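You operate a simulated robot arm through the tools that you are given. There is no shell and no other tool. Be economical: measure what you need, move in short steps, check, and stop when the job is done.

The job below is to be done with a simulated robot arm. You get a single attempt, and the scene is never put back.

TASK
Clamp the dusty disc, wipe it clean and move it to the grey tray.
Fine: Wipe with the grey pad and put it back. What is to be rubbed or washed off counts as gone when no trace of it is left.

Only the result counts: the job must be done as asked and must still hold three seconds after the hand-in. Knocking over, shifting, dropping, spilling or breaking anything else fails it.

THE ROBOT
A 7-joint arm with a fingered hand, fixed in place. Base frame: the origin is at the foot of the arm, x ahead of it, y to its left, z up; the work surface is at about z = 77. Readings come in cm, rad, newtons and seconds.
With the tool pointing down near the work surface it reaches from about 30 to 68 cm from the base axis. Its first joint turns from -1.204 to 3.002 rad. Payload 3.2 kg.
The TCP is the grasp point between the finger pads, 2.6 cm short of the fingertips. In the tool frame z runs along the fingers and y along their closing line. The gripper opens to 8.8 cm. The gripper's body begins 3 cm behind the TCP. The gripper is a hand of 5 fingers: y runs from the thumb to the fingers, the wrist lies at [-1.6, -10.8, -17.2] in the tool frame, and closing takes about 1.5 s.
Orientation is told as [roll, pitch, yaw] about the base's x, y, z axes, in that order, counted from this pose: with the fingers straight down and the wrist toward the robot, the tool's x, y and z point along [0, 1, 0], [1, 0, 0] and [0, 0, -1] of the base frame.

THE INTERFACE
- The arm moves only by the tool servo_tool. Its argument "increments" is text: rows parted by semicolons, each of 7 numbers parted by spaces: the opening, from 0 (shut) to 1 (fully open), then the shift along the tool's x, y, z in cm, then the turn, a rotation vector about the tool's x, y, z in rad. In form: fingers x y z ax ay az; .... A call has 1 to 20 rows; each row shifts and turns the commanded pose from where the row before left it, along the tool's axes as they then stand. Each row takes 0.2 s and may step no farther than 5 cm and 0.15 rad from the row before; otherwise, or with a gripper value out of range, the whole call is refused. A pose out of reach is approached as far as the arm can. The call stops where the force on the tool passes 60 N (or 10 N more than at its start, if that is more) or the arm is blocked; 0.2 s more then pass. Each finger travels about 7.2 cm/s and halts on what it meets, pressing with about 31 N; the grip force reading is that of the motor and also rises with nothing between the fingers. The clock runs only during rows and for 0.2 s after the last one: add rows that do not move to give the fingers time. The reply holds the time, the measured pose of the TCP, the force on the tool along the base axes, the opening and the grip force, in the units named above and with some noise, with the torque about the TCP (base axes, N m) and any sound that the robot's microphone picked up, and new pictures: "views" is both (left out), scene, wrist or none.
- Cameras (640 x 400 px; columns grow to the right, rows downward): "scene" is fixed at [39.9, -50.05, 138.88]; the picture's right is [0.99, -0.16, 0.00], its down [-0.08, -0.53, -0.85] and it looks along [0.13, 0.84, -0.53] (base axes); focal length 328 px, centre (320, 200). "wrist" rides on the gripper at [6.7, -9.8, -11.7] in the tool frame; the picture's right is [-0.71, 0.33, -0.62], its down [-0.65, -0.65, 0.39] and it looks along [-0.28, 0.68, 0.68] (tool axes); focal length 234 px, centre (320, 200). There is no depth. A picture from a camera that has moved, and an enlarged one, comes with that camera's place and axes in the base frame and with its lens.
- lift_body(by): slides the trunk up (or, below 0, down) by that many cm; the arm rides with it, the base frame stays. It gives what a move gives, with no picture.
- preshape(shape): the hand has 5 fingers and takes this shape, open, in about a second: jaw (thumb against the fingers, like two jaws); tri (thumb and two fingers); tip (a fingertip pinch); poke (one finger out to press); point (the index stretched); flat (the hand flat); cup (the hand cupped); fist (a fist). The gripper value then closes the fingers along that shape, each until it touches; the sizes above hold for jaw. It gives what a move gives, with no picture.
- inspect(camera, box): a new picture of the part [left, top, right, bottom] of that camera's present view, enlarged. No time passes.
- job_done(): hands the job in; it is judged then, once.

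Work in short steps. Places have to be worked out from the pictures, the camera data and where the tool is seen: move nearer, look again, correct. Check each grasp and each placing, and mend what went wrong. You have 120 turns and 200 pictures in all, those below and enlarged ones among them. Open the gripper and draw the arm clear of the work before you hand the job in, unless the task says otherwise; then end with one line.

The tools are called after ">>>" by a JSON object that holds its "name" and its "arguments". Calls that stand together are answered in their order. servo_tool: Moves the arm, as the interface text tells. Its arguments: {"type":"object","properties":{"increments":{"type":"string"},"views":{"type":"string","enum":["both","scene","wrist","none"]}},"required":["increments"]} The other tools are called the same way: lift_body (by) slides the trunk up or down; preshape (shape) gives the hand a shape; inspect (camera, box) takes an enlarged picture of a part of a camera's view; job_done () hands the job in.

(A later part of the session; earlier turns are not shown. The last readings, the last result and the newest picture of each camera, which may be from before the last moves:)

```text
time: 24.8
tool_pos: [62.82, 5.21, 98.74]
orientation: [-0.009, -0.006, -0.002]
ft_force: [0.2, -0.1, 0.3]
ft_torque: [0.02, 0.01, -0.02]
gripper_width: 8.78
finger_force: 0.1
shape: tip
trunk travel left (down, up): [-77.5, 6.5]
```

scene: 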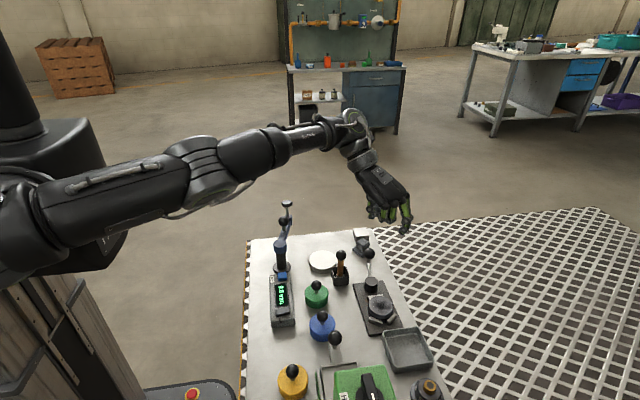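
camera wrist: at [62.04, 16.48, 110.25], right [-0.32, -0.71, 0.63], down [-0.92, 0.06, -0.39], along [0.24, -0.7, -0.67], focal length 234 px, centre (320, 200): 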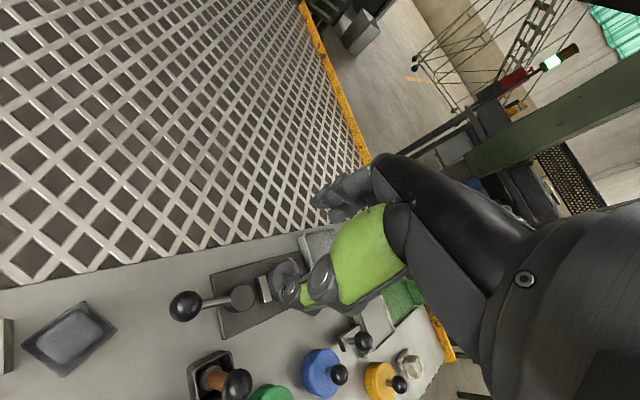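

>>> {"name": "servo_tool", "arguments": {"increments": "0.55 4 -1 0 0 0 0; 0.55 4 -1 0 0 0 0; 0.55 3.3 -0.8 0 0 0 0; 0.55 0 0 2 0 0 -0.14; 0.55 0 0 2 0 0 -0.14; 0.55 0 0 0 0 0 -0.14; 0.55 0 0 0 0 0 -0.14; 0.55 0 0 0 0 0 -0.05; 0.55 0 0 0 0 0 0"}}

>>> {"name": "inspect", "arguments": {"camera": "scene", "box": [320, 195, 430, 280]}}

```text
time: 26.8
tool_pos: [60.02, 16.49, 94.53]
orientation: [-0.01, 0.002, 0.607]
ft_force: [-0.5, -0.6, -0.4]
ft_torque: [-0.01, -0.02, 0.01]
gripper_width: 4.89
finger_force: 0.1
shape: tip
trunk travel left (down, up): [-77.5, 6.5]
camera wrist: at [48.08, 16.6, 106.15], right [0.67, -0.39, 0.63], down [-0.16, -0.91, -0.38], along [0.72, 0.15, -0.68], focal length 234 px, centre (320, 200)
```

scene: 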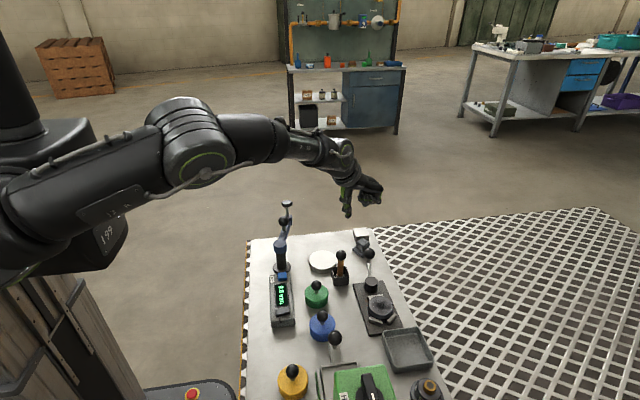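
wrist: 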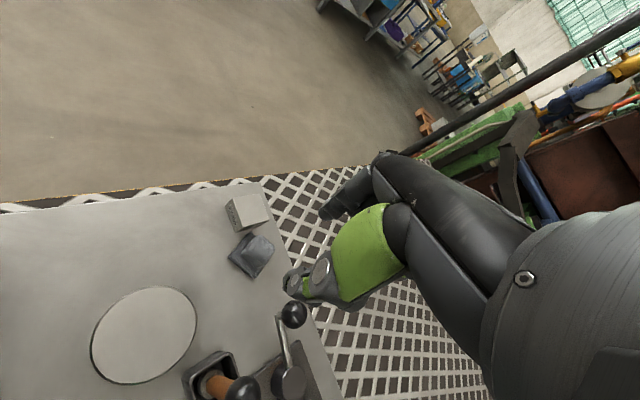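

```text
4.71 times, centred on (375, 238) of scene
camera zoom: at [39.9, -50.05, 138.88], right [0.99, -0.16, 0.0], down [-0.08, -0.53, -0.85], along [0.13, 0.84, -0.53], focal length 1545 px, centre (61, 24)
```

zoom: 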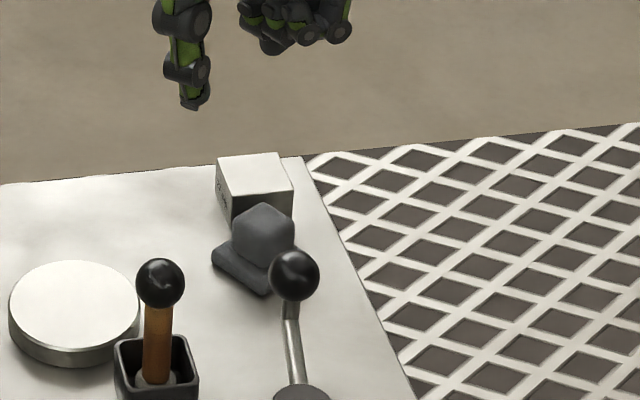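

>>> {"name": "inspect", "arguments": {"camera": "wrist", "box": [200, 170, 340, 310]}}

```text
2.86 times, centred on (270, 240) of wrist
camera zoom: at [48.08, 16.6, 106.15], right [0.67, -0.39, 0.63], down [-0.16, -0.91, -0.38], along [0.72, 0.15, -0.68], focal length 669 px, centre (463, 86)
```

zoom: 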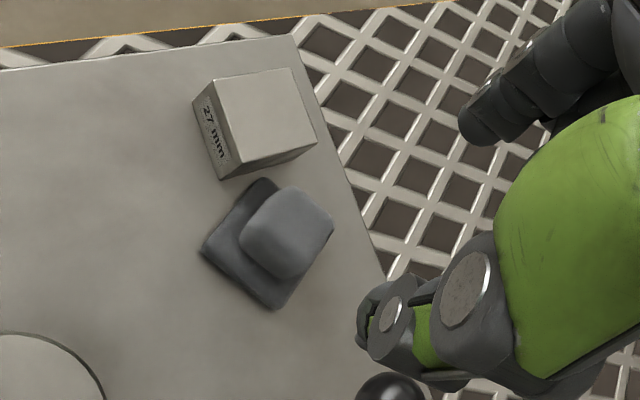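

Pad centre ≈(62.8,18.15), edges at ≈0.57 rad; cube front face at y≈21.6. Position above with a partial opening and descend to z≈84.5, then check.

>>> {"name": "servo_tool", "arguments": {"increments": "0.45 -0.22 3.23 0 0 0 0.037; 0.45 0 0 3 0 0 0; 0.45 0 0 3 0 0 0; 0.45 0 0 3 0 0 0; 0.45 0 0 1 0 0 0; 0.45 0 0 0 0 0 0", "views": "none"}}

>>> {"name": "inspect", "arguments": {"camera": "scene", "box": [330, 205, 410, 270]}}

>>> {"name": "inspect", "arguments": {"camera": "wrist", "box": [200, 120, 440, 290]}}

```text
time: 28.2
tool_pos: [62.03, 17.68, 83.99]
orientation: [-0.012, 0.002, 0.569]
ft_force: [-1.0, -0.3, 0.0]
ft_torque: [0.02, 0.01, -0.03]
gripper_width: 3.97
finger_force: 0.0
shape: tip
out of reach, approached as far as the arm can: row 4
trunk travel left (down, up): [-77.5, 6.5]
```

```text
6.15 times, centred on (370, 238) of scene
camera zoom: at [39.9, -50.05, 138.88], right [0.99, -0.16, 0.0], down [-0.08, -0.53, -0.85], along [0.13, 0.84, -0.53], focal length 2020 px, centre (12, -31)
```

zoom: 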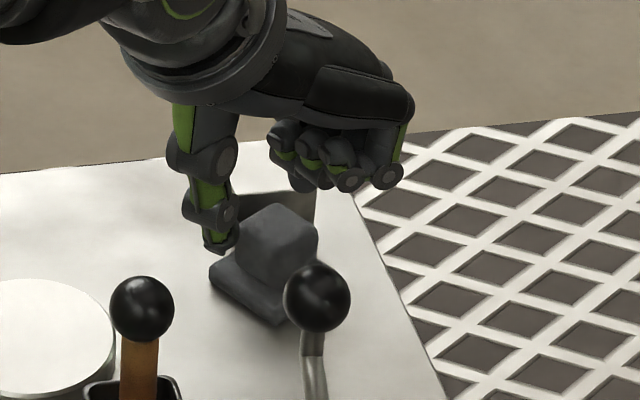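

```text
2.35 times, centred on (320, 205) of wrist
camera zoom: at [50.13, 18.16, 95.66], right [0.66, -0.41, 0.63], down [-0.2, -0.9, -0.38], along [0.73, 0.12, -0.68], focal length 551 px, centre (320, 188)
```

zoom: 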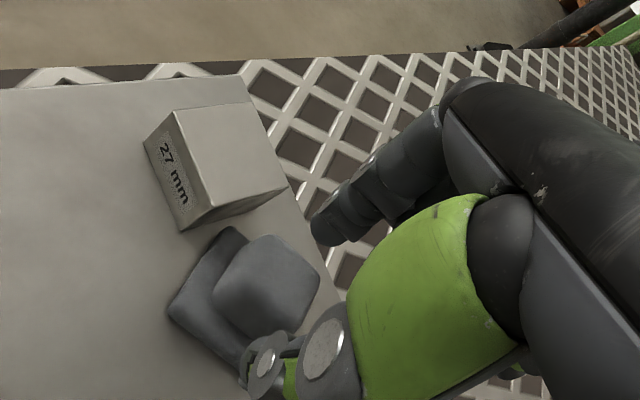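

Slightly short at row 4; I'll retry the small remaining offset at this height (tips still above the block).

>>> {"name": "servo_tool", "arguments": {"increments": "0.45 0 0.45 -0.3 0 0 0; 0.45 0 0.45 0 0 0 0; 0.45 0 0 0 0 0 0", "views": "none"}}

```text
time: 29.0
tool_pos: [61.95, 17.68, 84.06]
orientation: [-0.012, 0.003, 0.569]
ft_force: [-0.3, 0.5, -0.2]
ft_torque: [0.03, -0.01, 0.02]
gripper_width: 4.0
finger_force: 0.1
shape: tip
out of reach, approached as far as the arm can: row 1, 2
trunk travel left (down, up): [-77.5, 6.5]
```

>>> {"name": "servo_tool", "arguments": {"increments": "0.45 0 0 -3 0 0 0; 0.45 0 0 -3 0 0 0; 0.45 0 0 -3 0 0 0; 0.45 0 0.5 0 0 0 0; 0.45 0 0.5 0 0 0 0; 0.45 0 0 0 0 0 0", "views": "none"}}

>>> {"name": "lift_body", "arguments": {"by": -6}}

>>> {"name": "servo_tool", "arguments": {"increments": "0.45 0 0.5 0 0 0 0; 0.45 0 0.5 0 0 0 0; 0.45 0 0 0 0 0 0", "views": "scene"}}

```text
time: 30.4
tool_pos: [62.8, 18.28, 92.99]
orientation: [-0.013, 0.001, 0.569]
ft_force: [0.6, 0.1, 0.9]
ft_torque: [0.01, -0.01, 0.0]
gripper_width: 4.0
finger_force: 0.0
shape: tip
trunk travel left (down, up): [-77.5, 6.5]
```

```text
time: 31.4
tool_pos: [62.61, 18.24, 87.12]
orientation: [-0.011, 0.0, 0.569]
ft_force: [-0.1, -0.9, -0.2]
ft_torque: [0.04, 0.03, 0.01]
gripper_width: 3.97
finger_force: 0.2
shape: tip
trunk travel left (down, up): [-71.5, 12.5]
```

```text
time: 32.2
tool_pos: [63.11, 18.66, 87.11]
orientation: [-0.01, 0.0, 0.568]
ft_force: [0.3, 0.0, 0.4]
ft_torque: [-0.02, 0.0, -0.03]
gripper_width: 3.99
finger_force: 0.0
shape: tip
out of reach, approached as far as the arm can: row 2
trunk travel left (down, up): [-71.5, 12.5]
```

scene: 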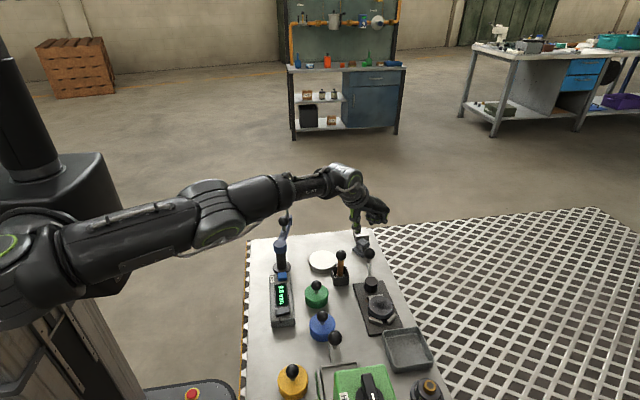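

Lowering the trunk extends the reach. Check alignment over the pad now.

>>> {"name": "servo_tool", "arguments": {"increments": "0.45 -0.25 -0.5 0 0 0 0; 0.45 0 0 0 0 0 0", "views": "wrist"}}

>>> {"name": "inspect", "arguments": {"camera": "scene", "box": [330, 200, 410, 265]}}

>>> {"name": "inspect", "arguments": {"camera": "wrist", "box": [200, 160, 360, 300]}}

```text
time: 32.8
tool_pos: [62.8, 18.01, 87.05]
orientation: [-0.012, 0.001, 0.568]
ft_force: [0.2, -0.4, 0.0]
ft_torque: [-0.02, 0.01, 0.0]
gripper_width: 4.02
finger_force: 0.1
shape: tip
trunk travel left (down, up): [-71.5, 12.5]
camera wrist: at [50.96, 18.6, 98.67], right [0.66, -0.41, 0.63], down [-0.2, -0.9, -0.38], along [0.73, 0.13, -0.68], focal length 234 px, centre (320, 200)
```

wrist: 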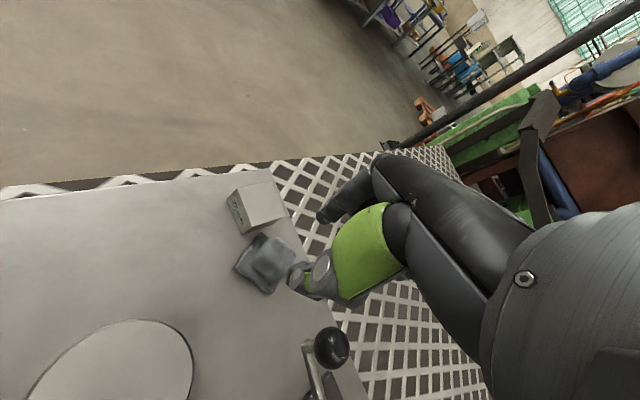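

```text
6.15 times, centred on (370, 232) of scene
camera zoom: at [39.9, -50.05, 138.88], right [0.99, -0.16, 0.0], down [-0.08, -0.53, -0.85], along [0.13, 0.84, -0.53], focal length 2020 px, centre (12, 0)
```

zoom: 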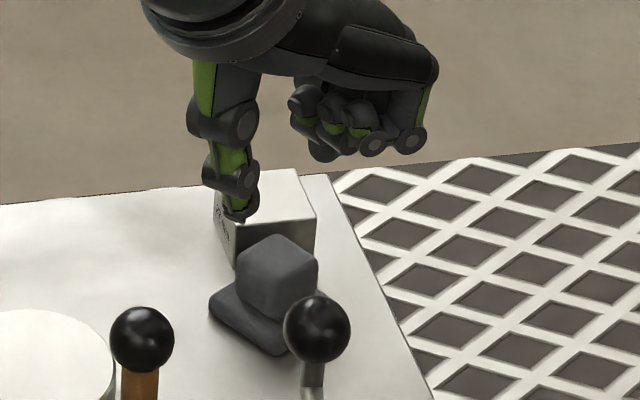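

```text
2.86 times, centred on (280, 230) of wrist
camera zoom: at [50.96, 18.6, 98.67], right [0.66, -0.41, 0.63], down [-0.2, -0.9, -0.38], along [0.73, 0.13, -0.68], focal length 669 px, centre (434, 114)
```

zoom: 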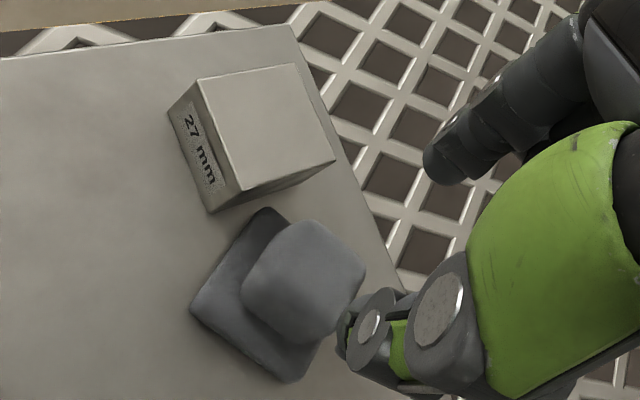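

Block centre ≈(62.65,18.2), aligned. Small correction, lower the trunk 3.5 and descend the rest by servo.

>>> {"name": "servo_tool", "arguments": {"increments": "0.45 0.22 0 0 0 0 0; 0.45 0 0 0 0 0 0", "views": "none"}}

>>> {"name": "lift_body", "arguments": {"by": -3.5}}

>>> {"name": "servo_tool", "arguments": {"increments": "0.45 0 0 1 0 0 0; 0.45 0 0 0.9 0 0 0; 0.45 0 0 0 0 0 0", "views": "wrist"}}

>>> {"name": "inspect", "arguments": {"camera": "scene", "box": [330, 205, 410, 270]}}

```text
time: 33.4
tool_pos: [62.77, 18.17, 87.07]
orientation: [-0.013, 0.002, 0.568]
ft_force: [0.2, 0.3, 0.3]
ft_torque: [0.03, 0.0, -0.04]
gripper_width: 3.98
finger_force: 0.1
shape: tip
trunk travel left (down, up): [-71.5, 12.5]
```

```text
time: 34.1
tool_pos: [62.72, 18.31, 83.5]
orientation: [-0.012, 0.0, 0.569]
ft_force: [0.1, 0.0, 0.0]
ft_torque: [0.01, -0.02, 0.0]
gripper_width: 3.98
finger_force: 0.0
shape: tip
trunk travel left (down, up): [-68.0, 16.0]
```

```text
time: 35.0
tool_pos: [62.8, 18.35, 81.59]
orientation: [-0.012, -0.001, 0.571]
ft_force: [-0.4, -0.5, -0.2]
ft_torque: [0.0, 0.01, 0.02]
gripper_width: 3.99
finger_force: 0.1
shape: tip
trunk travel left (down, up): [-68.0, 16.0]
camera wrist: at [50.88, 18.71, 93.25], right [0.66, -0.41, 0.63], down [-0.2, -0.9, -0.38], along [0.73, 0.12, -0.67], focal length 234 px, centre (320, 200)
```

wrist: 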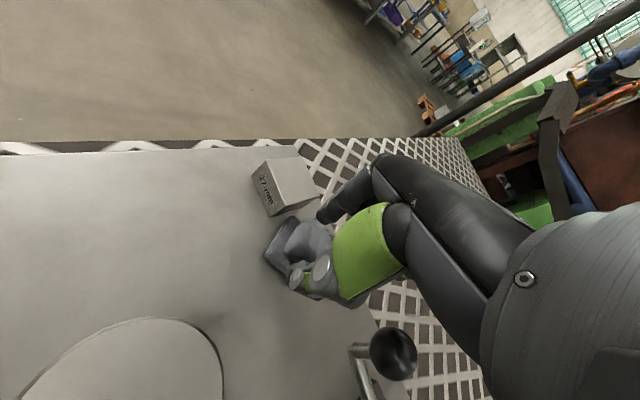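

```text
6.15 times, centred on (370, 238) of scene
camera zoom: at [39.9, -50.05, 138.88], right [0.99, -0.16, 0.0], down [-0.08, -0.53, -0.85], along [0.13, 0.84, -0.53], focal length 2020 px, centre (12, -31)
```

zoom: 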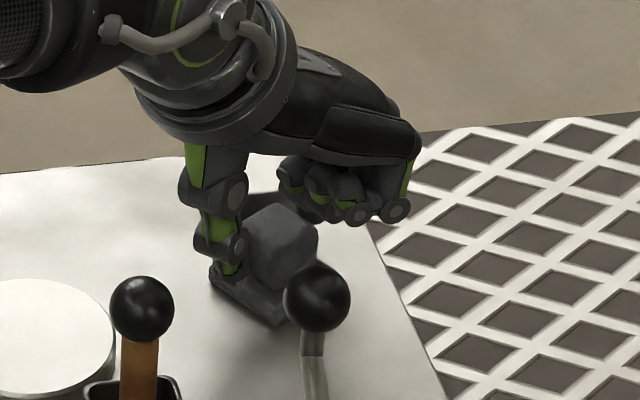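

The thumb and index straddle the block. Close the pinch.

>>> {"name": "servo_tool", "arguments": {"increments": "0.35 0 0 0 0 0 0; 0.25 0 0 0 0 0 0; 0.15 0 0 0 0 0 0; 0.1 0 0 0 0 0 0; 0.1 0 0 0 0 0 0", "views": "wrist"}}

>>> {"name": "inspect", "arguments": {"camera": "scene", "box": [330, 205, 410, 270]}}

>>> {"name": "inspect", "arguments": {"camera": "wrist", "box": [220, 140, 380, 310]}}

```text
time: 36.1
tool_pos: [62.85, 18.13, 81.71]
orientation: [-0.012, 0.0, 0.57]
ft_force: [-0.8, 0.1, 0.0]
ft_torque: [-0.04, 0.0, -0.01]
gripper_width: 2.36
finger_force: 30.6
shape: tip
trunk travel left (down, up): [-68.0, 16.0]
camera wrist: at [50.9, 18.7, 93.26], right [0.66, -0.41, 0.63], down [-0.2, -0.9, -0.38], along [0.73, 0.12, -0.68], focal length 234 px, centre (320, 200)
```

wrist: 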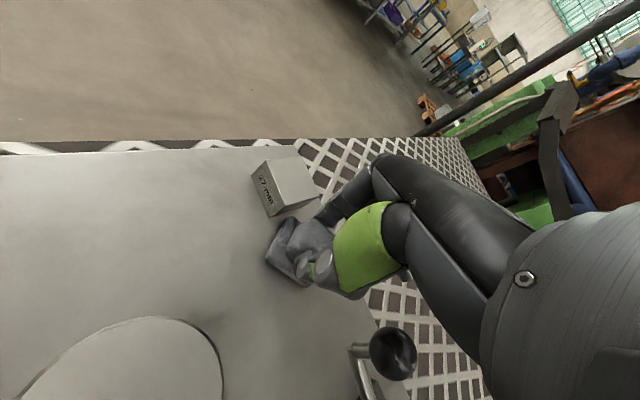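

```text
6.15 times, centred on (370, 238) of scene
camera zoom: at [39.9, -50.05, 138.88], right [0.99, -0.16, 0.0], down [-0.08, -0.53, -0.85], along [0.13, 0.84, -0.53], focal length 2020 px, centre (12, -31)
```

zoom: 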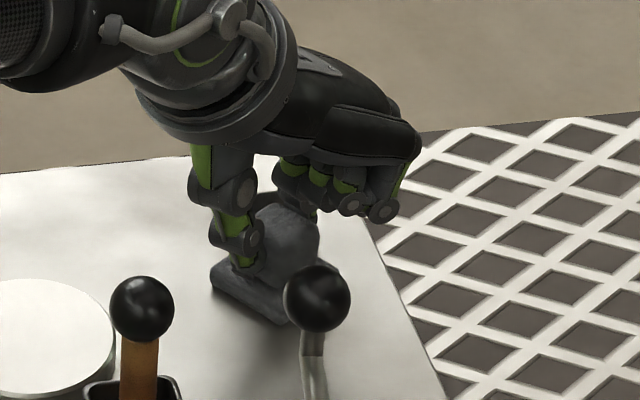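

```text
2.35 times, centred on (300, 225) of wrist
camera zoom: at [50.9, 18.7, 93.26], right [0.66, -0.41, 0.63], down [-0.2, -0.9, -0.38], along [0.73, 0.12, -0.68], focal length 551 px, centre (367, 141)
```

zoom: 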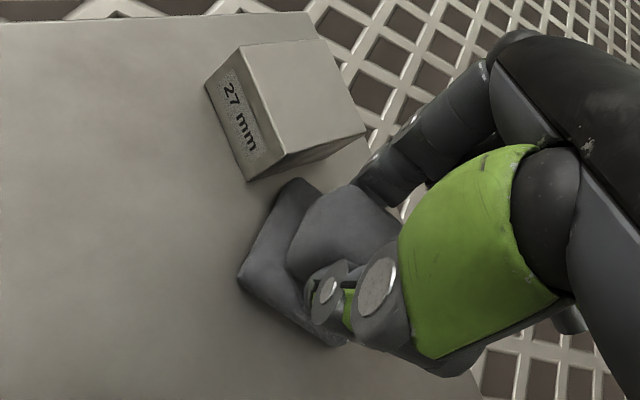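

Gripped at 2.36 cm. Lift and check the pad comes along.

>>> {"name": "servo_tool", "arguments": {"increments": "0.1 0 0 -1 0 0 0; 0.1 0 0 -3 0 0 0; 0.1 0 0 -4 0 0 0; 0.1 0 0 -4 0 0 0; 0.1 0 0 0 0 0 0"}}

>>> {"name": "inspect", "arguments": {"camera": "scene", "box": [330, 175, 410, 265]}}

```text
time: 37.4
tool_pos: [62.85, 18.35, 93.57]
orientation: [-0.011, 0.002, 0.569]
ft_force: [0.8, -1.2, -1.0]
ft_torque: [0.02, -0.01, -0.06]
gripper_width: 2.37
finger_force: 30.6
shape: tip
trunk travel left (down, up): [-68.0, 16.0]
camera wrist: at [50.89, 18.92, 105.28], right [0.66, -0.41, 0.63], down [-0.2, -0.9, -0.38], along [0.73, 0.12, -0.68], focal length 234 px, centre (320, 200)
```

scene: 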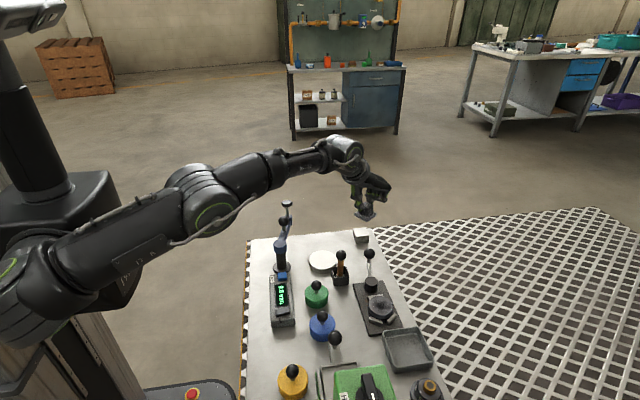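
wrist: 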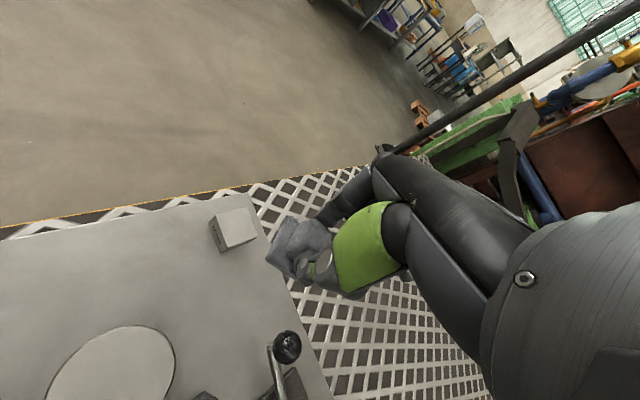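

```text
4.44 times, centred on (370, 220) of scene
camera zoom: at [39.9, -50.05, 138.88], right [0.99, -0.16, 0.0], down [-0.08, -0.53, -0.85], along [0.13, 0.84, -0.53], focal length 1459 px, centre (98, 111)
```

zoom: 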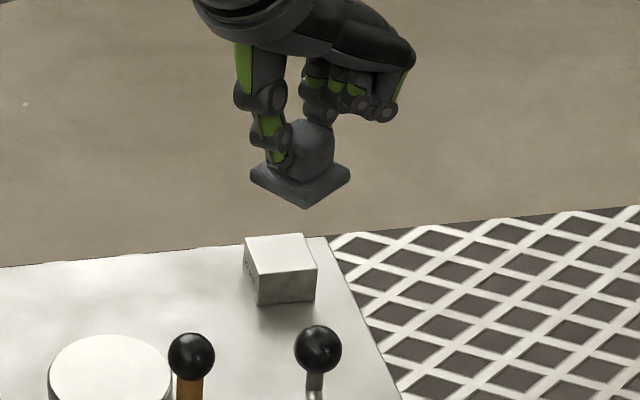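

Pad is held. Rotate yaw to 0 and carry it above the disc (61,-3) at height 93.

>>> {"name": "servo_tool", "arguments": {"increments": "0.1 0 0 0 0 0 0.14; 0.1 0 0 0 0 0 0.14; 0.1 0 0 0 0 0 0.14; 0.1 0 0 0 0 0 0.149; 0.1 -4 -0.4 0 0 0 0; 0.1 -4 -0.4 0 0 0 0; 0.1 -4 -0.4 0 0 0 0; 0.1 -4 -0.3 0 0 0 0; 0.1 -4 -0.3 0 0 0 0; 0.1 -1.3 0 0 0 0 0; 0.1 0 0 0 0 0 0"}}

>>> {"name": "inspect", "arguments": {"camera": "scene", "box": [340, 225, 450, 315]}}

>>> {"name": "inspect", "arguments": {"camera": "wrist", "box": [180, 180, 420, 360]}}

```text
time: 39.8
tool_pos: [60.71, -3.31, 93.79]
orientation: [-0.012, -0.006, -0.001]
ft_force: [-0.2, 1.0, -1.1]
ft_torque: [0.02, -0.03, 0.01]
gripper_width: 2.36
finger_force: 31.5
shape: tip
out of reach, approached as far as the arm can: row 4
trunk travel left (down, up): [-68.0, 16.0]
camera wrist: at [50.82, 3.52, 105.38], right [0.33, -0.7, 0.63], down [-0.65, -0.65, -0.39], along [0.68, -0.29, -0.67], focal length 234 px, centre (320, 200)
```

scene: 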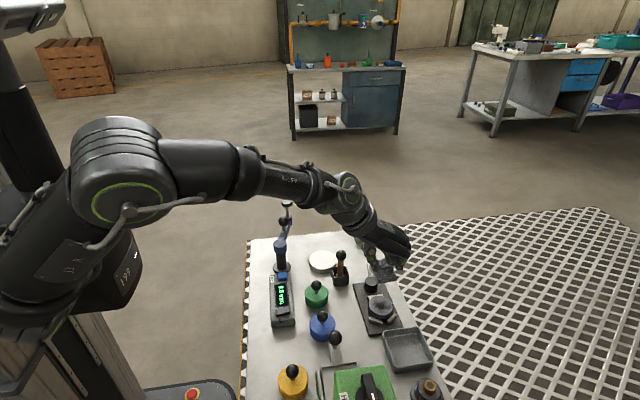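
wrist: 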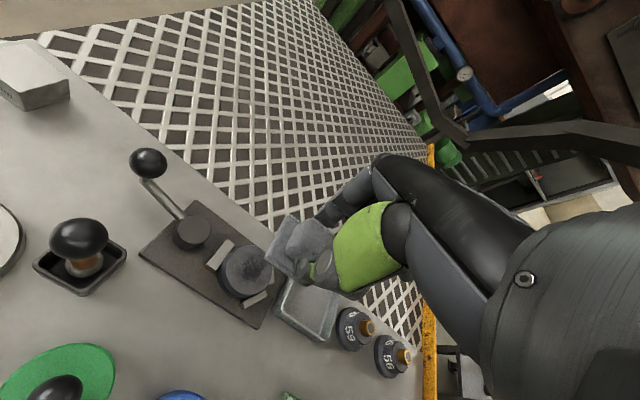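

```text
4.44 times, centred on (395, 270) of scene
camera zoom: at [39.9, -50.05, 138.88], right [0.99, -0.16, 0.0], down [-0.08, -0.53, -0.85], along [0.13, 0.84, -0.53], focal length 1459 px, centre (-13, -111)
```

zoom: 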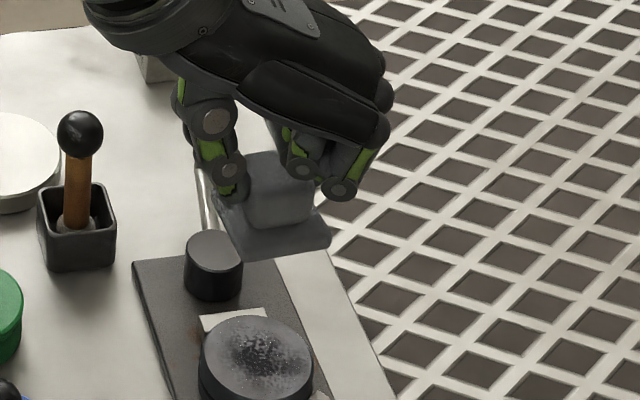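

```text
2.22 times, centred on (300, 270) of wrist
camera zoom: at [50.82, 3.52, 105.38], right [0.33, -0.7, 0.63], down [-0.65, -0.65, -0.39], along [0.68, -0.29, -0.67], focal length 520 px, centre (364, 44)
```

zoom: 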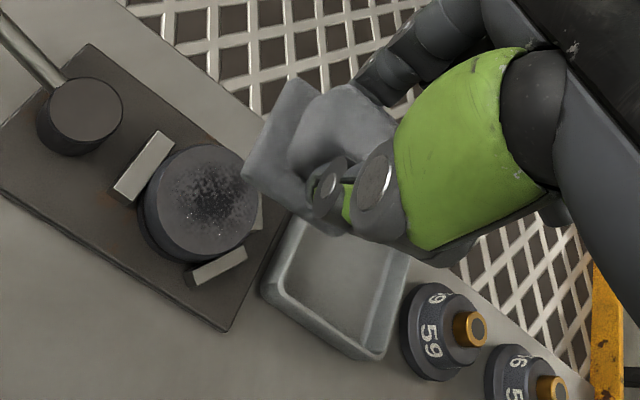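

Aligned above the disc. Descend to just above and then in small steps until contact force.

>>> {"name": "servo_tool", "arguments": {"increments": "0.1 0 0 4 0 0 0; 0.1 0 0 3.5 0 0 0; 0.1 0 0 0.7 0 0 0; 0.1 0 0 0 0 0 0", "views": "wrist"}}

>>> {"name": "inspect", "arguments": {"camera": "scene", "box": [340, 255, 420, 335]}}

```text
time: 40.8
tool_pos: [60.57, -3.29, 85.54]
orientation: [-0.011, -0.006, 0.0]
ft_force: [-0.4, 0.3, -0.4]
ft_torque: [-0.01, 0.0, 0.0]
gripper_width: 2.37
finger_force: 30.8
shape: tip
trunk travel left (down, up): [-68.0, 16.0]
camera wrist: at [50.83, 3.49, 97.2], right [0.33, -0.7, 0.63], down [-0.65, -0.65, -0.39], along [0.68, -0.29, -0.67], focal length 234 px, centre (320, 200)
```

wrist: 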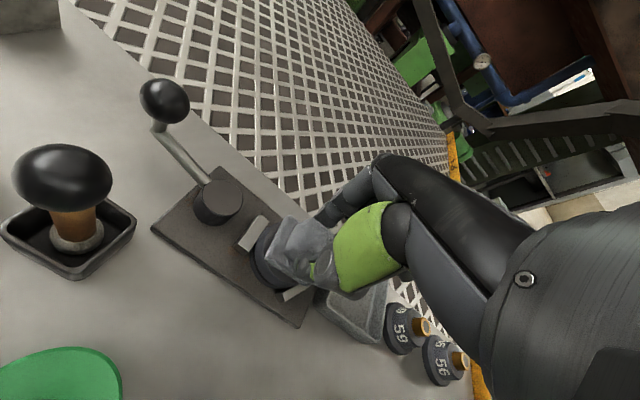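

```text
5.00 times, centred on (380, 295) of scene
camera zoom: at [39.9, -50.05, 138.88], right [0.99, -0.16, 0.0], down [-0.08, -0.53, -0.85], along [0.13, 0.84, -0.53], focal length 1642 px, centre (20, -275)
```

zoom: 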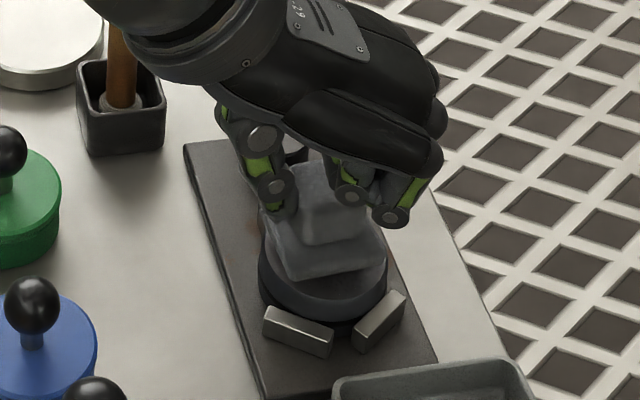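

>>> {"name": "servo_tool", "arguments": {"increments": "0.1 0 0 0.25 0 0 0; 0.1 0 0 0.25 0 0 0; 0.1 0 0 0.25 0 0 0; 0.1 0 0 0 0 0 0", "views": "none"}}

```text
time: 41.8
tool_pos: [60.67, -3.39, 84.81]
orientation: [-0.011, -0.005, -0.001]
ft_force: [-0.2, 0.6, -0.2]
ft_torque: [0.01, 0.01, 0.0]
gripper_width: 2.36
finger_force: 30.5
shape: tip
trunk travel left (down, up): [-68.0, 16.0]
```

>>> {"name": "servo_tool", "arguments": {"increments": "0.1 0 0 0.2 0 0 0; 0.1 0 0 0.2 0 0 0; 0.1 0 0 0 0 0 0", "views": "none"}}

>>> {"name": "inspect", "arguments": {"camera": "scene", "box": [350, 275, 410, 335]}}

```text
time: 42.5
tool_pos: [60.59, -3.29, 84.8]
orientation: [-0.008, -0.01, 0.0]
ft_force: [0.4, 0.0, 8.2]
ft_torque: [0.0, 0.02, -0.01]
gripper_width: 2.38
finger_force: 30.8
shape: tip
trunk travel left (down, up): [-68.0, 16.0]
```

```text
6.67 times, centred on (380, 305) of scene
camera zoom: at [39.9, -50.05, 138.88], right [0.99, -0.16, 0.0], down [-0.08, -0.53, -0.85], along [0.13, 0.84, -0.53], focal length 2189 px, centre (-80, -500)
```

zoom: 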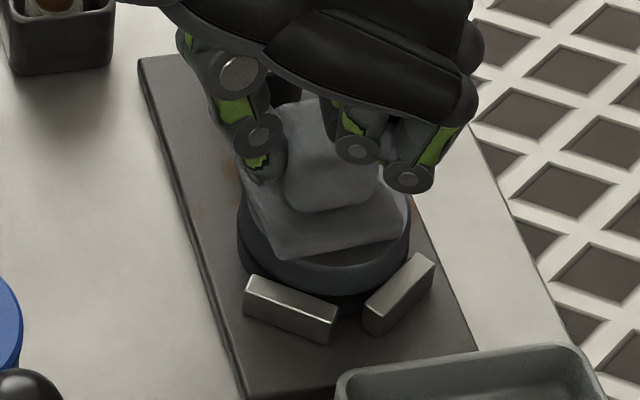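

Contact at ~8 N (TCP z 84.8). Wipe: an octagon of 1.2 cm radius plus crossing strokes.

>>> {"name": "servo_tool", "arguments": {"increments": "0.1 0 0.6 0.1 0 0 0; 0.1 0 0.6 0 0 0 0; 0.1 0.85 -0.35 0 0 0 0; 0.1 0.35 -0.85 0 0 0 0; 0.1 -0.35 -0.85 0 0 0 0; 0.1 -0.85 -0.35 0 0 0 0; 0.1 -0.85 0.35 0 0 0 0; 0.1 -0.35 0.85 0 0 0 0; 0.1 0.35 0.85 0 0 0 0; 0.1 0.85 0.35 0 0 0 0; 0.1 0 -1.2 0 0 0 0; 0.1 0 -1.2 0 0 0 0; 0.1 0 1.2 0 0 0 0; 0.1 1.2 0 0 0 0 0; 0.1 -1.2 0 0 0 0 0; 0.1 -1.2 0 0 0 0 0; 0.1 1.2 0 0 0 0 0; 0.1 0 0 0 0 0 0", "views": "none"}}

>>> {"name": "inspect", "arguments": {"camera": "scene", "box": [350, 275, 410, 335]}}

```text
time: 46.4
tool_pos: [60.43, -3.52, 84.6]
orientation: [-0.01, -0.008, 0.001]
ft_force: [-0.9, -4.1, 12.3]
ft_torque: [-0.07, -0.02, -0.03]
gripper_width: 2.32
finger_force: 31.2
shape: tip
trunk travel left (down, up): [-68.0, 16.0]
```

```text
6.67 times, centred on (380, 305) of scene
camera zoom: at [39.9, -50.05, 138.88], right [0.99, -0.16, 0.0], down [-0.08, -0.53, -0.85], along [0.13, 0.84, -0.53], focal length 2189 px, centre (-80, -500)
```

zoom: 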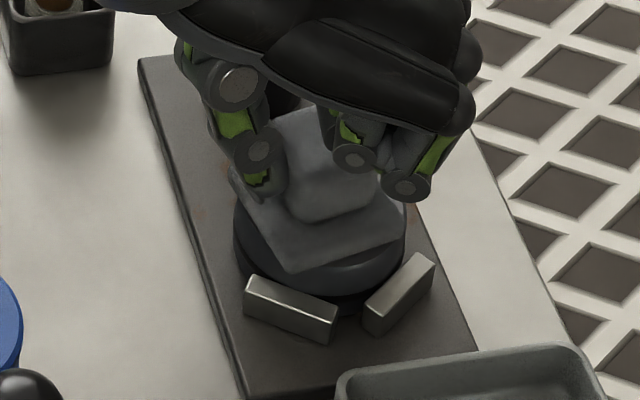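

The pad twisted slightly in the grip. Lift a bit and look at the disc.

>>> {"name": "servo_tool", "arguments": {"increments": "0.1 0 0 -3 0 0 0; 0.1 0 0 -4 0 0 0; 0.1 0 0 -2 0 0 0; 0.1 0 0 0 0 0 0", "views": "none"}}

>>> {"name": "inspect", "arguments": {"camera": "scene", "box": [350, 235, 430, 335]}}

>>> {"name": "inspect", "arguments": {"camera": "wrist", "box": [200, 200, 380, 360]}}

```text
time: 47.4
tool_pos: [60.66, -3.4, 93.39]
orientation: [-0.01, -0.006, 0.001]
ft_force: [-0.1, -0.3, -1.2]
ft_torque: [-0.01, -0.02, 0.0]
gripper_width: 2.35
finger_force: 31.2
shape: tip
trunk travel left (down, up): [-68.0, 16.0]
```

```text
4.00 times, centred on (390, 285) of scene
camera zoom: at [39.9, -50.05, 138.88], right [0.99, -0.16, 0.0], down [-0.08, -0.53, -0.85], along [0.13, 0.84, -0.53], focal length 1313 px, centre (40, -140)
```

zoom: 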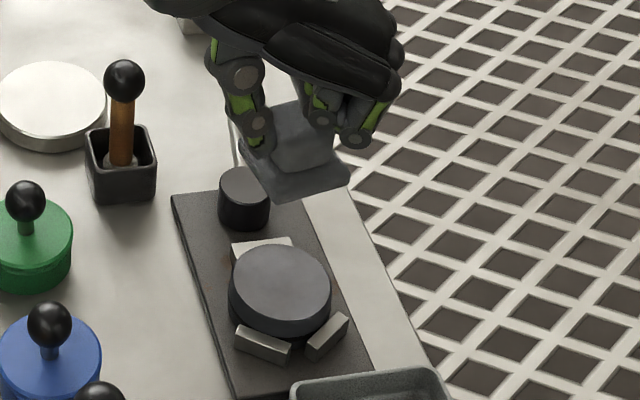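

```text
2.50 times, centred on (290, 280) of wrist
camera zoom: at [50.77, 3.47, 104.97], right [0.33, -0.7, 0.63], down [-0.65, -0.65, -0.39], along [0.68, -0.29, -0.67], focal length 585 px, centre (395, 0)
```

zoom: 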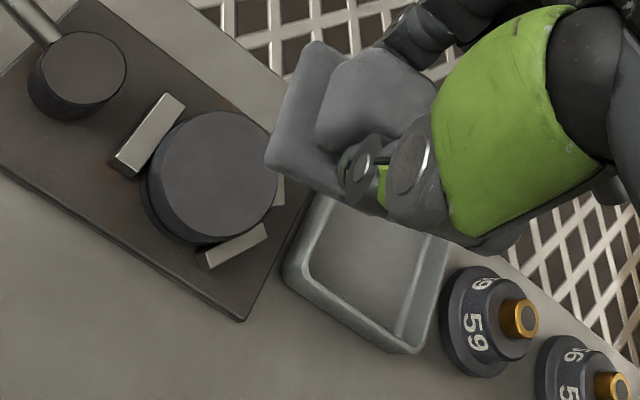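

The disc looks clean; enlarge to verify no trace.

>>> {"name": "inspect", "arguments": {"camera": "scene", "box": [365, 290, 405, 320]}}

>>> {"name": "inspect", "arguments": {"camera": "wrist", "box": [220, 240, 290, 300]}}

```text
13.33 times, centred on (385, 305) of scene
camera zoom: at [39.9, -50.05, 138.88], right [0.99, -0.16, 0.0], down [-0.08, -0.53, -0.85], along [0.13, 0.84, -0.53], focal length 4378 px, centre (-547, -1200)
```

zoom: 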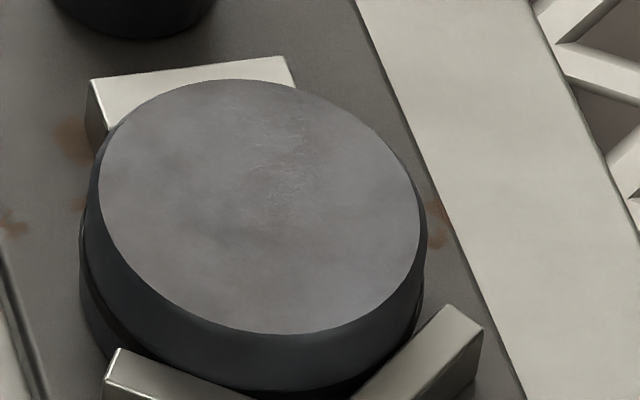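

```text
6.67 times, centred on (255, 270) of wrist
camera zoom: at [50.77, 3.47, 104.97], right [0.33, -0.7, 0.63], down [-0.65, -0.65, -0.39], along [0.68, -0.29, -0.67], focal length 1561 px, centre (753, -267)
```

zoom: 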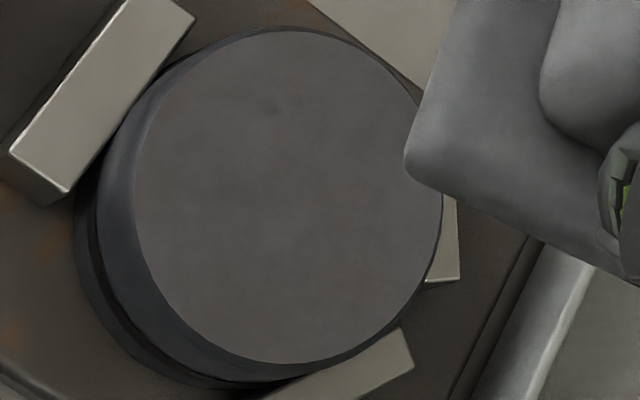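

A few faint flecks remain near the centre-far area; go down and wipe again with more strokes.

>>> {"name": "servo_tool", "arguments": {"increments": "0.1 0 0 4 0 0 0; 0.1 0 0 4 0 0 0; 0.1 0 0 0.6 0 0 0; 0.1 0 0 0.2 0 0 0; 0.1 0 0 0.15 0 0 0; 0.1 0 0 0 0 0 0", "views": "none"}}

```text
time: 48.8
tool_pos: [60.63, -3.44, 84.58]
orientation: [-0.009, -0.009, -0.001]
ft_force: [0.0, -0.8, 3.7]
ft_torque: [0.0, 0.04, -0.01]
gripper_width: 2.31
finger_force: 30.4
shape: tip
trunk travel left (down, up): [-68.0, 16.0]
```

>>> {"name": "servo_tool", "arguments": {"increments": "0.1 0.4 0 0.15 0 0 0; 0.1 0.4 0 0.1 0 0 0; 0.1 -0.8 0.4 0 0 0 0; 0.1 -0.8 0.4 0 0 0 0; 0.1 0.8 0.4 0 0 0 0; 0.1 0.8 0 0 0 0 0; 0.1 0.4 -0.8 0 0 0 0; 0.1 -0.8 -0.4 0 0 0 0; 0.1 -0.8 -0.2 0 0 0 0; 0.1 0.8 -0.4 0 0 0 0; 0.1 0.8 -0.4 0 0 0 0; 0.1 -0.8 -0.2 0 0 0 0; 0.1 -0.8 0 0 0 0 0; 0.1 0 0.8 0 0 0 0; 0.1 0.8 0.4 0 0 0 0; 0.1 0 -0.8 0 0 0 0; 0.1 0 0.8 0 0 0 0; 0.1 0 0.8 0 0 0 0; 0.1 0 -0.8 0 0 0 0; 0.1 0 0 0 0 0 0", "views": "none"}}

>>> {"name": "servo_tool", "arguments": {"increments": "0.1 0 0.6 0 0 0 0; 0.1 0.35 0.5 0 0 0 0; 0.1 0.85 -0.35 0 0 0 0; 0.1 0.2 -0.75 0 0 0 0; 0.1 -0.35 -0.85 0 0 0 0; 0.1 -0.85 -0.35 0 0 0 0; 0.1 -0.85 0.35 0 0 0 0; 0.1 -0.2 0.85 0 0 0 0; 0.1 0.35 0.6 0 0 0 0; 0.1 0.5 0 0 0 0 0; 0.1 0 -0.6 0 0 0 0; 0.1 0 0 0 0 0 0", "views": "none"}}

>>> {"name": "servo_tool", "arguments": {"increments": "0.1 0 0 -3 0 0 0; 0.1 0 0 -4 0 0 0; 0.1 0 0 -2 0 0 0; 0.1 0 0 0 0 0 0", "views": "none"}}

>>> {"name": "inspect", "arguments": {"camera": "scene", "box": [365, 290, 405, 320]}}

>>> {"name": "inspect", "arguments": {"camera": "wrist", "box": [210, 210, 350, 310]}}

```text
time: 53.0
tool_pos: [60.62, -2.81, 84.31]
orientation: [-0.01, -0.008, 0.001]
ft_force: [4.9, 1.0, 12.2]
ft_torque: [-0.03, -0.08, 0.03]
gripper_width: 2.35
finger_force: 30.7
shape: tip
trunk travel left (down, up): [-68.0, 16.0]
```

```text
time: 55.5
tool_pos: [60.59, -2.97, 84.21]
orientation: [-0.01, -0.005, 0.0]
ft_force: [2.1, -0.6, 6.4]
ft_torque: [-0.02, -0.01, 0.03]
gripper_width: 2.41
finger_force: 30.6
shape: tip
trunk travel left (down, up): [-68.0, 16.0]
```

```text
time: 56.5
tool_pos: [60.69, -2.78, 93.27]
orientation: [-0.011, -0.005, 0.0]
ft_force: [0.2, 0.8, -0.9]
ft_torque: [0.04, 0.02, 0.01]
gripper_width: 2.4
finger_force: 31.1
shape: tip
trunk travel left (down, up): [-68.0, 16.0]
```

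```text
13.33 times, centred on (385, 305) of scene
camera zoom: at [39.9, -50.05, 138.88], right [0.99, -0.16, 0.0], down [-0.08, -0.53, -0.85], along [0.13, 0.84, -0.53], focal length 4378 px, centre (-547, -1200)
```

zoom: 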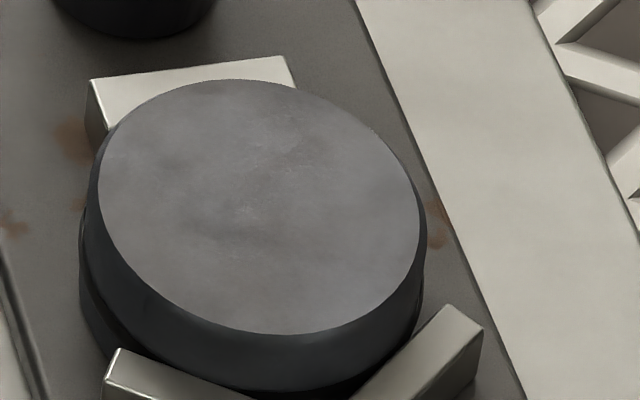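

```text
4.00 times, centred on (280, 260) of wrist
camera zoom: at [50.82, 3.98, 104.78], right [0.33, -0.7, 0.63], down [-0.65, -0.65, -0.39], along [0.68, -0.29, -0.67], focal length 937 px, centre (480, -40)
```

zoom: 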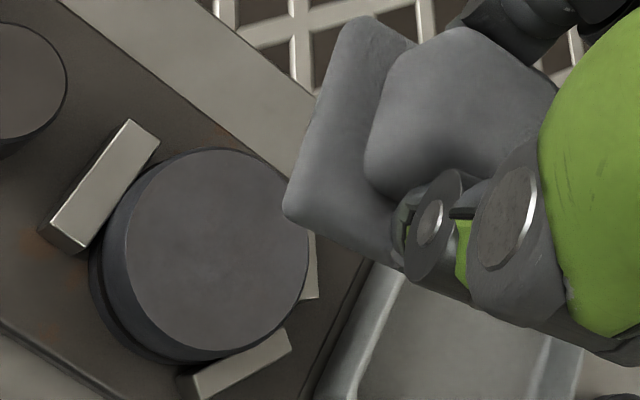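

Nearly spotless; marks left look like surface texture. One more full wipe for certainty.

>>> {"name": "servo_tool", "arguments": {"increments": "0.1 -0.5 0 4 0 0 0; 0.1 0 0 4 0 0 0; 0.1 0 0 0.8 0 0 0; 0.1 0 0 0.2 0 0 0; 0.1 0 0 0.2 0 0 0; 0.1 0 0.8 0.1 0 0 0; 0.1 0 0.7 0 0 0 0; 0.1 1.05 -0.45 0 0 0 0; 0.1 0.45 -1.05 0 0 0 0; 0.1 -0.45 -1.05 0 0 0 0; 0.1 -1.05 -0.45 0 0 0 0; 0.1 -1.05 0.45 0 0 0 0; 0.1 -0.45 1.05 0 0 0 0; 0.1 0.45 1.05 0 0 0 0; 0.1 1.05 -0.5 0 0 0 0; 0.1 0 -1 0 0 0 0; 0.1 0.7 0 0 0 0 0; 0.1 -0.7 0.7 0 0 0 0; 0.1 -0.7 -0.7 0 0 0 0; 0.1 0.7 0 0 0 0 0", "views": "none"}}

>>> {"name": "servo_tool", "arguments": {"increments": "0.1 0 0 -3 0 0 0; 0.1 0 0 -4 0 0 0; 0.1 0 0 -3 0 0 0; 0.1 3 0 -1 0 0 0; 0.1 0 0 0 0 0 0", "views": "none"}}

>>> {"name": "inspect", "arguments": {"camera": "scene", "box": [365, 290, 405, 320]}}

>>> {"name": "inspect", "arguments": {"camera": "wrist", "box": [200, 180, 400, 320]}}

>>> {"name": "inspect", "arguments": {"camera": "scene", "box": [350, 205, 440, 275]}}

```text
time: 60.8
tool_pos: [60.1, -3.66, 84.09]
orientation: [-0.012, -0.01, -0.001]
ft_force: [2.7, -3.7, 11.9]
ft_torque: [-0.1, 0.01, -0.03]
gripper_width: 2.43
finger_force: 31.1
shape: tip
trunk travel left (down, up): [-68.0, 16.0]
```

```text
time: 62.0
tool_pos: [60.45, -1.09, 95.05]
orientation: [0.008, -0.004, -0.016]
ft_force: [-0.3, -1.0, -1.2]
ft_torque: [0.02, 0.0, -0.01]
gripper_width: 2.4
finger_force: 31.1
shape: tip
trunk travel left (down, up): [-68.0, 16.0]
```

```text
13.33 times, centred on (385, 305) of scene
camera zoom: at [39.9, -50.05, 138.88], right [0.99, -0.16, 0.0], down [-0.08, -0.53, -0.85], along [0.13, 0.84, -0.53], focal length 4378 px, centre (-547, -1200)
```

zoom: 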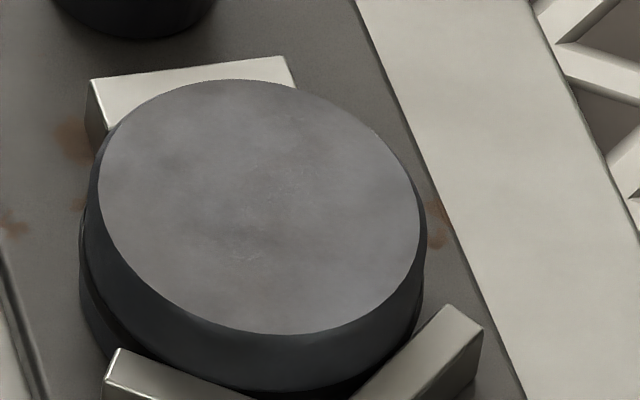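

```text
2.86 times, centred on (300, 250) of wrist
camera zoom: at [50.75, 5.66, 106.84], right [0.32, -0.72, 0.62], down [-0.66, -0.63, -0.4], along [0.68, -0.28, -0.68], focal length 669 px, centre (377, 57)
```

zoom: 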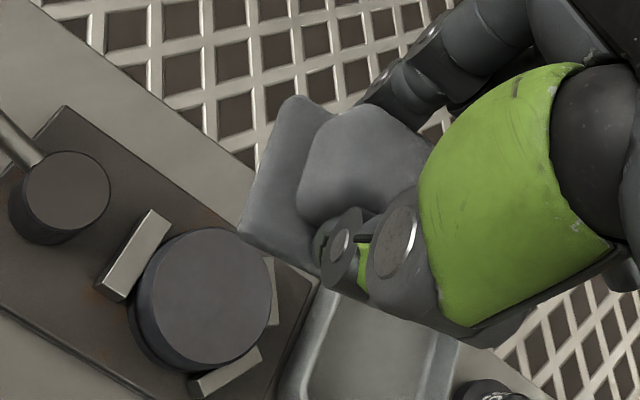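

```text
5.71 times, centred on (395, 240) of scene
camera zoom: at [39.9, -50.05, 138.88], right [0.99, -0.16, 0.0], down [-0.08, -0.53, -0.85], along [0.13, 0.84, -0.53], focal length 1876 px, centre (-109, -29)
```

zoom: 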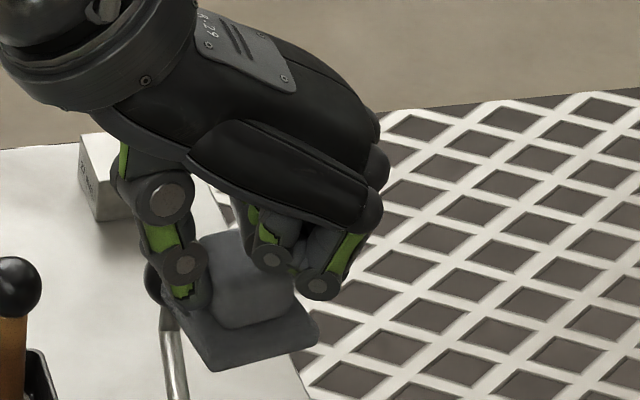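

Surface is clean (remaining mottling is texture and changes frame to frame). The pad twisted ~0.2 rad in the grip, so I'll return it with hand yaw ≈0.37 to match its original orientation.

>>> {"name": "servo_tool", "arguments": {"increments": "0.1 3.86 0.3 0 0 0 0; 0.1 3.86 0.3 0 0 0 0; 0.1 3.86 0.3 0 0 0 0; 0.1 3.86 0.3 0 0 0 0; 0.1 3.5 0.3 0 0 0 0; 0.1 0 0 0 0 0 -0.13; 0.1 0 0 0 0 0 -0.13; 0.1 0 0 0 0 0 -0.12; 0.1 0 0 0 0 0 0", "views": "wrist"}}

>>> {"name": "inspect", "arguments": {"camera": "scene", "box": [330, 175, 420, 265]}}

```text
time: 64.0
tool_pos: [61.56, 18.65, 94.57]
orientation: [-0.012, -0.002, 0.382]
ft_force: [0.1, 0.5, 0.0]
ft_torque: [-0.02, -0.03, -0.02]
gripper_width: 2.39
finger_force: 30.5
shape: tip
out of reach, approached as far as the arm can: row 5
trunk travel left (down, up): [-68.0, 16.0]
camera wrist: at [50.0, 21.3, 106.25], right [0.57, -0.53, 0.63], down [-0.36, -0.85, -0.38], along [0.74, -0.01, -0.67], focal length 234 px, centre (320, 200)
```

wrist: 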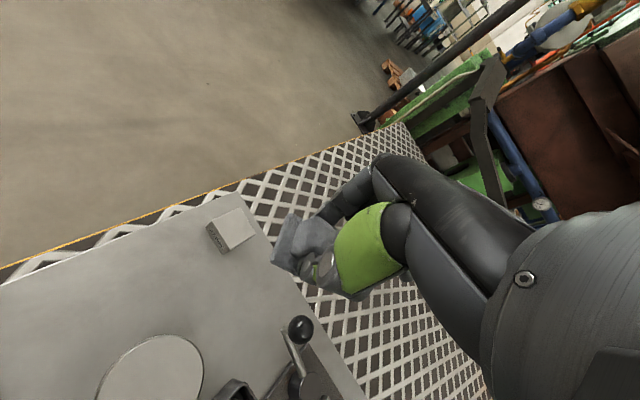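

```text
4.44 times, centred on (375, 220) of scene
camera zoom: at [39.9, -50.05, 138.88], right [0.99, -0.16, 0.0], down [-0.08, -0.53, -0.85], along [0.13, 0.84, -0.53], focal length 1459 px, centre (76, 111)
```

zoom: 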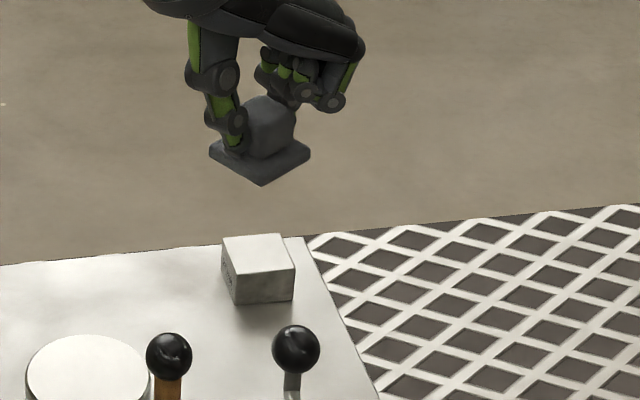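

Orientation matches the original. Correct position to (62.8,18.35) and descend to z≈83.

>>> {"name": "servo_tool", "arguments": {"increments": "0.1 -0.74 1.05 0 0 0 0; 0.1 0 0 4 0 0 0; 0.1 0 0 4 0 0 0; 0.1 0 0 2.5 0 0 0; 0.1 0 0 0 0 0 0", "views": "none"}}

>>> {"name": "inspect", "arguments": {"camera": "scene", "box": [330, 205, 410, 270]}}

>>> {"name": "inspect", "arguments": {"camera": "wrist", "box": [200, 130, 380, 310]}}

```text
time: 65.2
tool_pos: [62.95, 18.18, 84.02]
orientation: [-0.009, -0.001, 0.38]
ft_force: [0.6, 0.0, -0.7]
ft_torque: [0.02, 0.01, -0.01]
gripper_width: 2.4
finger_force: 31.5
shape: tip
trunk travel left (down, up): [-68.0, 16.0]
```

```text
6.15 times, centred on (370, 238) of scene
camera zoom: at [39.9, -50.05, 138.88], right [0.99, -0.16, 0.0], down [-0.08, -0.53, -0.85], along [0.13, 0.84, -0.53], focal length 2020 px, centre (12, -31)
```

zoom: 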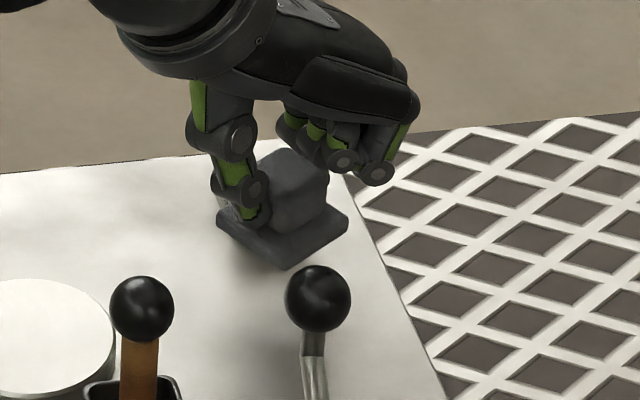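

```text
2.22 times, centred on (290, 220) of wrist
camera zoom: at [51.33, 20.95, 95.76], right [0.57, -0.53, 0.63], down [-0.36, -0.85, -0.38], along [0.74, -0.01, -0.67], focal length 520 px, centre (387, 156)
```

zoom: 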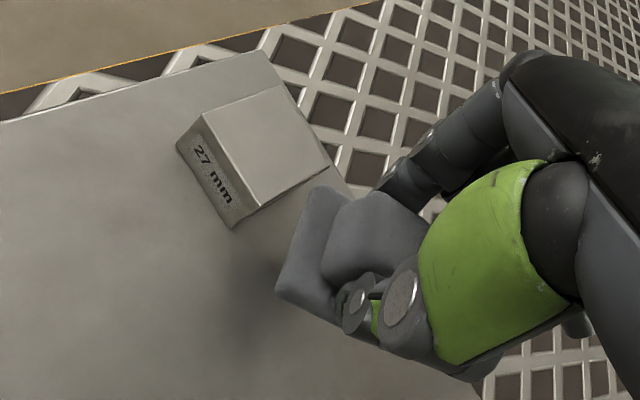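

Very near the original spot. Lower in small steps until contact.

>>> {"name": "servo_tool", "arguments": {"increments": "0.1 -0.15 -0.1 1 0 0 0; 0.1 0 0 1 0 0 0; 0.1 0 0 0.4 0 0 0; 0.1 0 0 0.25 0 0 0; 0.1 0 0 0.2 0 0 0; 0.1 0 0 0 0 0 0", "views": "none"}}

>>> {"name": "inspect", "arguments": {"camera": "scene", "box": [330, 205, 410, 270]}}

```text
time: 66.5
tool_pos: [62.91, 17.97, 81.33]
orientation: [-0.01, -0.002, 0.381]
ft_force: [0.2, -0.5, -0.4]
ft_torque: [0.01, 0.02, 0.03]
gripper_width: 2.4
finger_force: 31.4
shape: tip
trunk travel left (down, up): [-68.0, 16.0]
```

```text
6.15 times, centred on (370, 238) of scene
camera zoom: at [39.9, -50.05, 138.88], right [0.99, -0.16, 0.0], down [-0.08, -0.53, -0.85], along [0.13, 0.84, -0.53], focal length 2020 px, centre (12, -31)
```

zoom: 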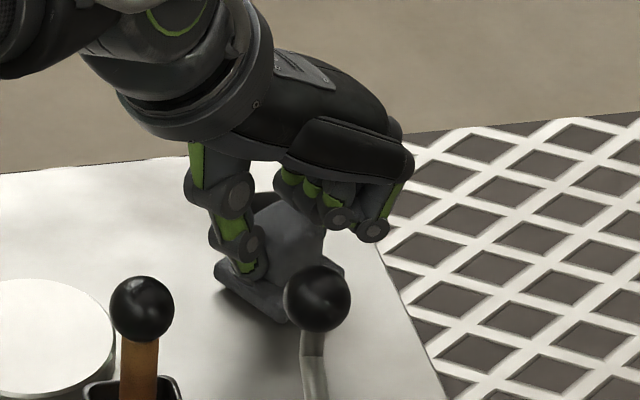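

>>> {"name": "servo_tool", "arguments": {"increments": "0.1 0.1 -0.17 0.1 0 0 0; 0.1 0 0 0.15 0 0 0; 0.1 0 0 0.15 0 0 0; 0.1 0 0 0 0 0 0", "views": "none"}}

```text
time: 67.5
tool_pos: [62.72, 18.02, 81.02]
orientation: [-0.014, -0.003, 0.381]
ft_force: [0.6, 0.1, 1.2]
ft_torque: [-0.02, 0.04, -0.01]
gripper_width: 2.39
finger_force: 30.5
shape: tip
trunk travel left (down, up): [-68.0, 16.0]
```

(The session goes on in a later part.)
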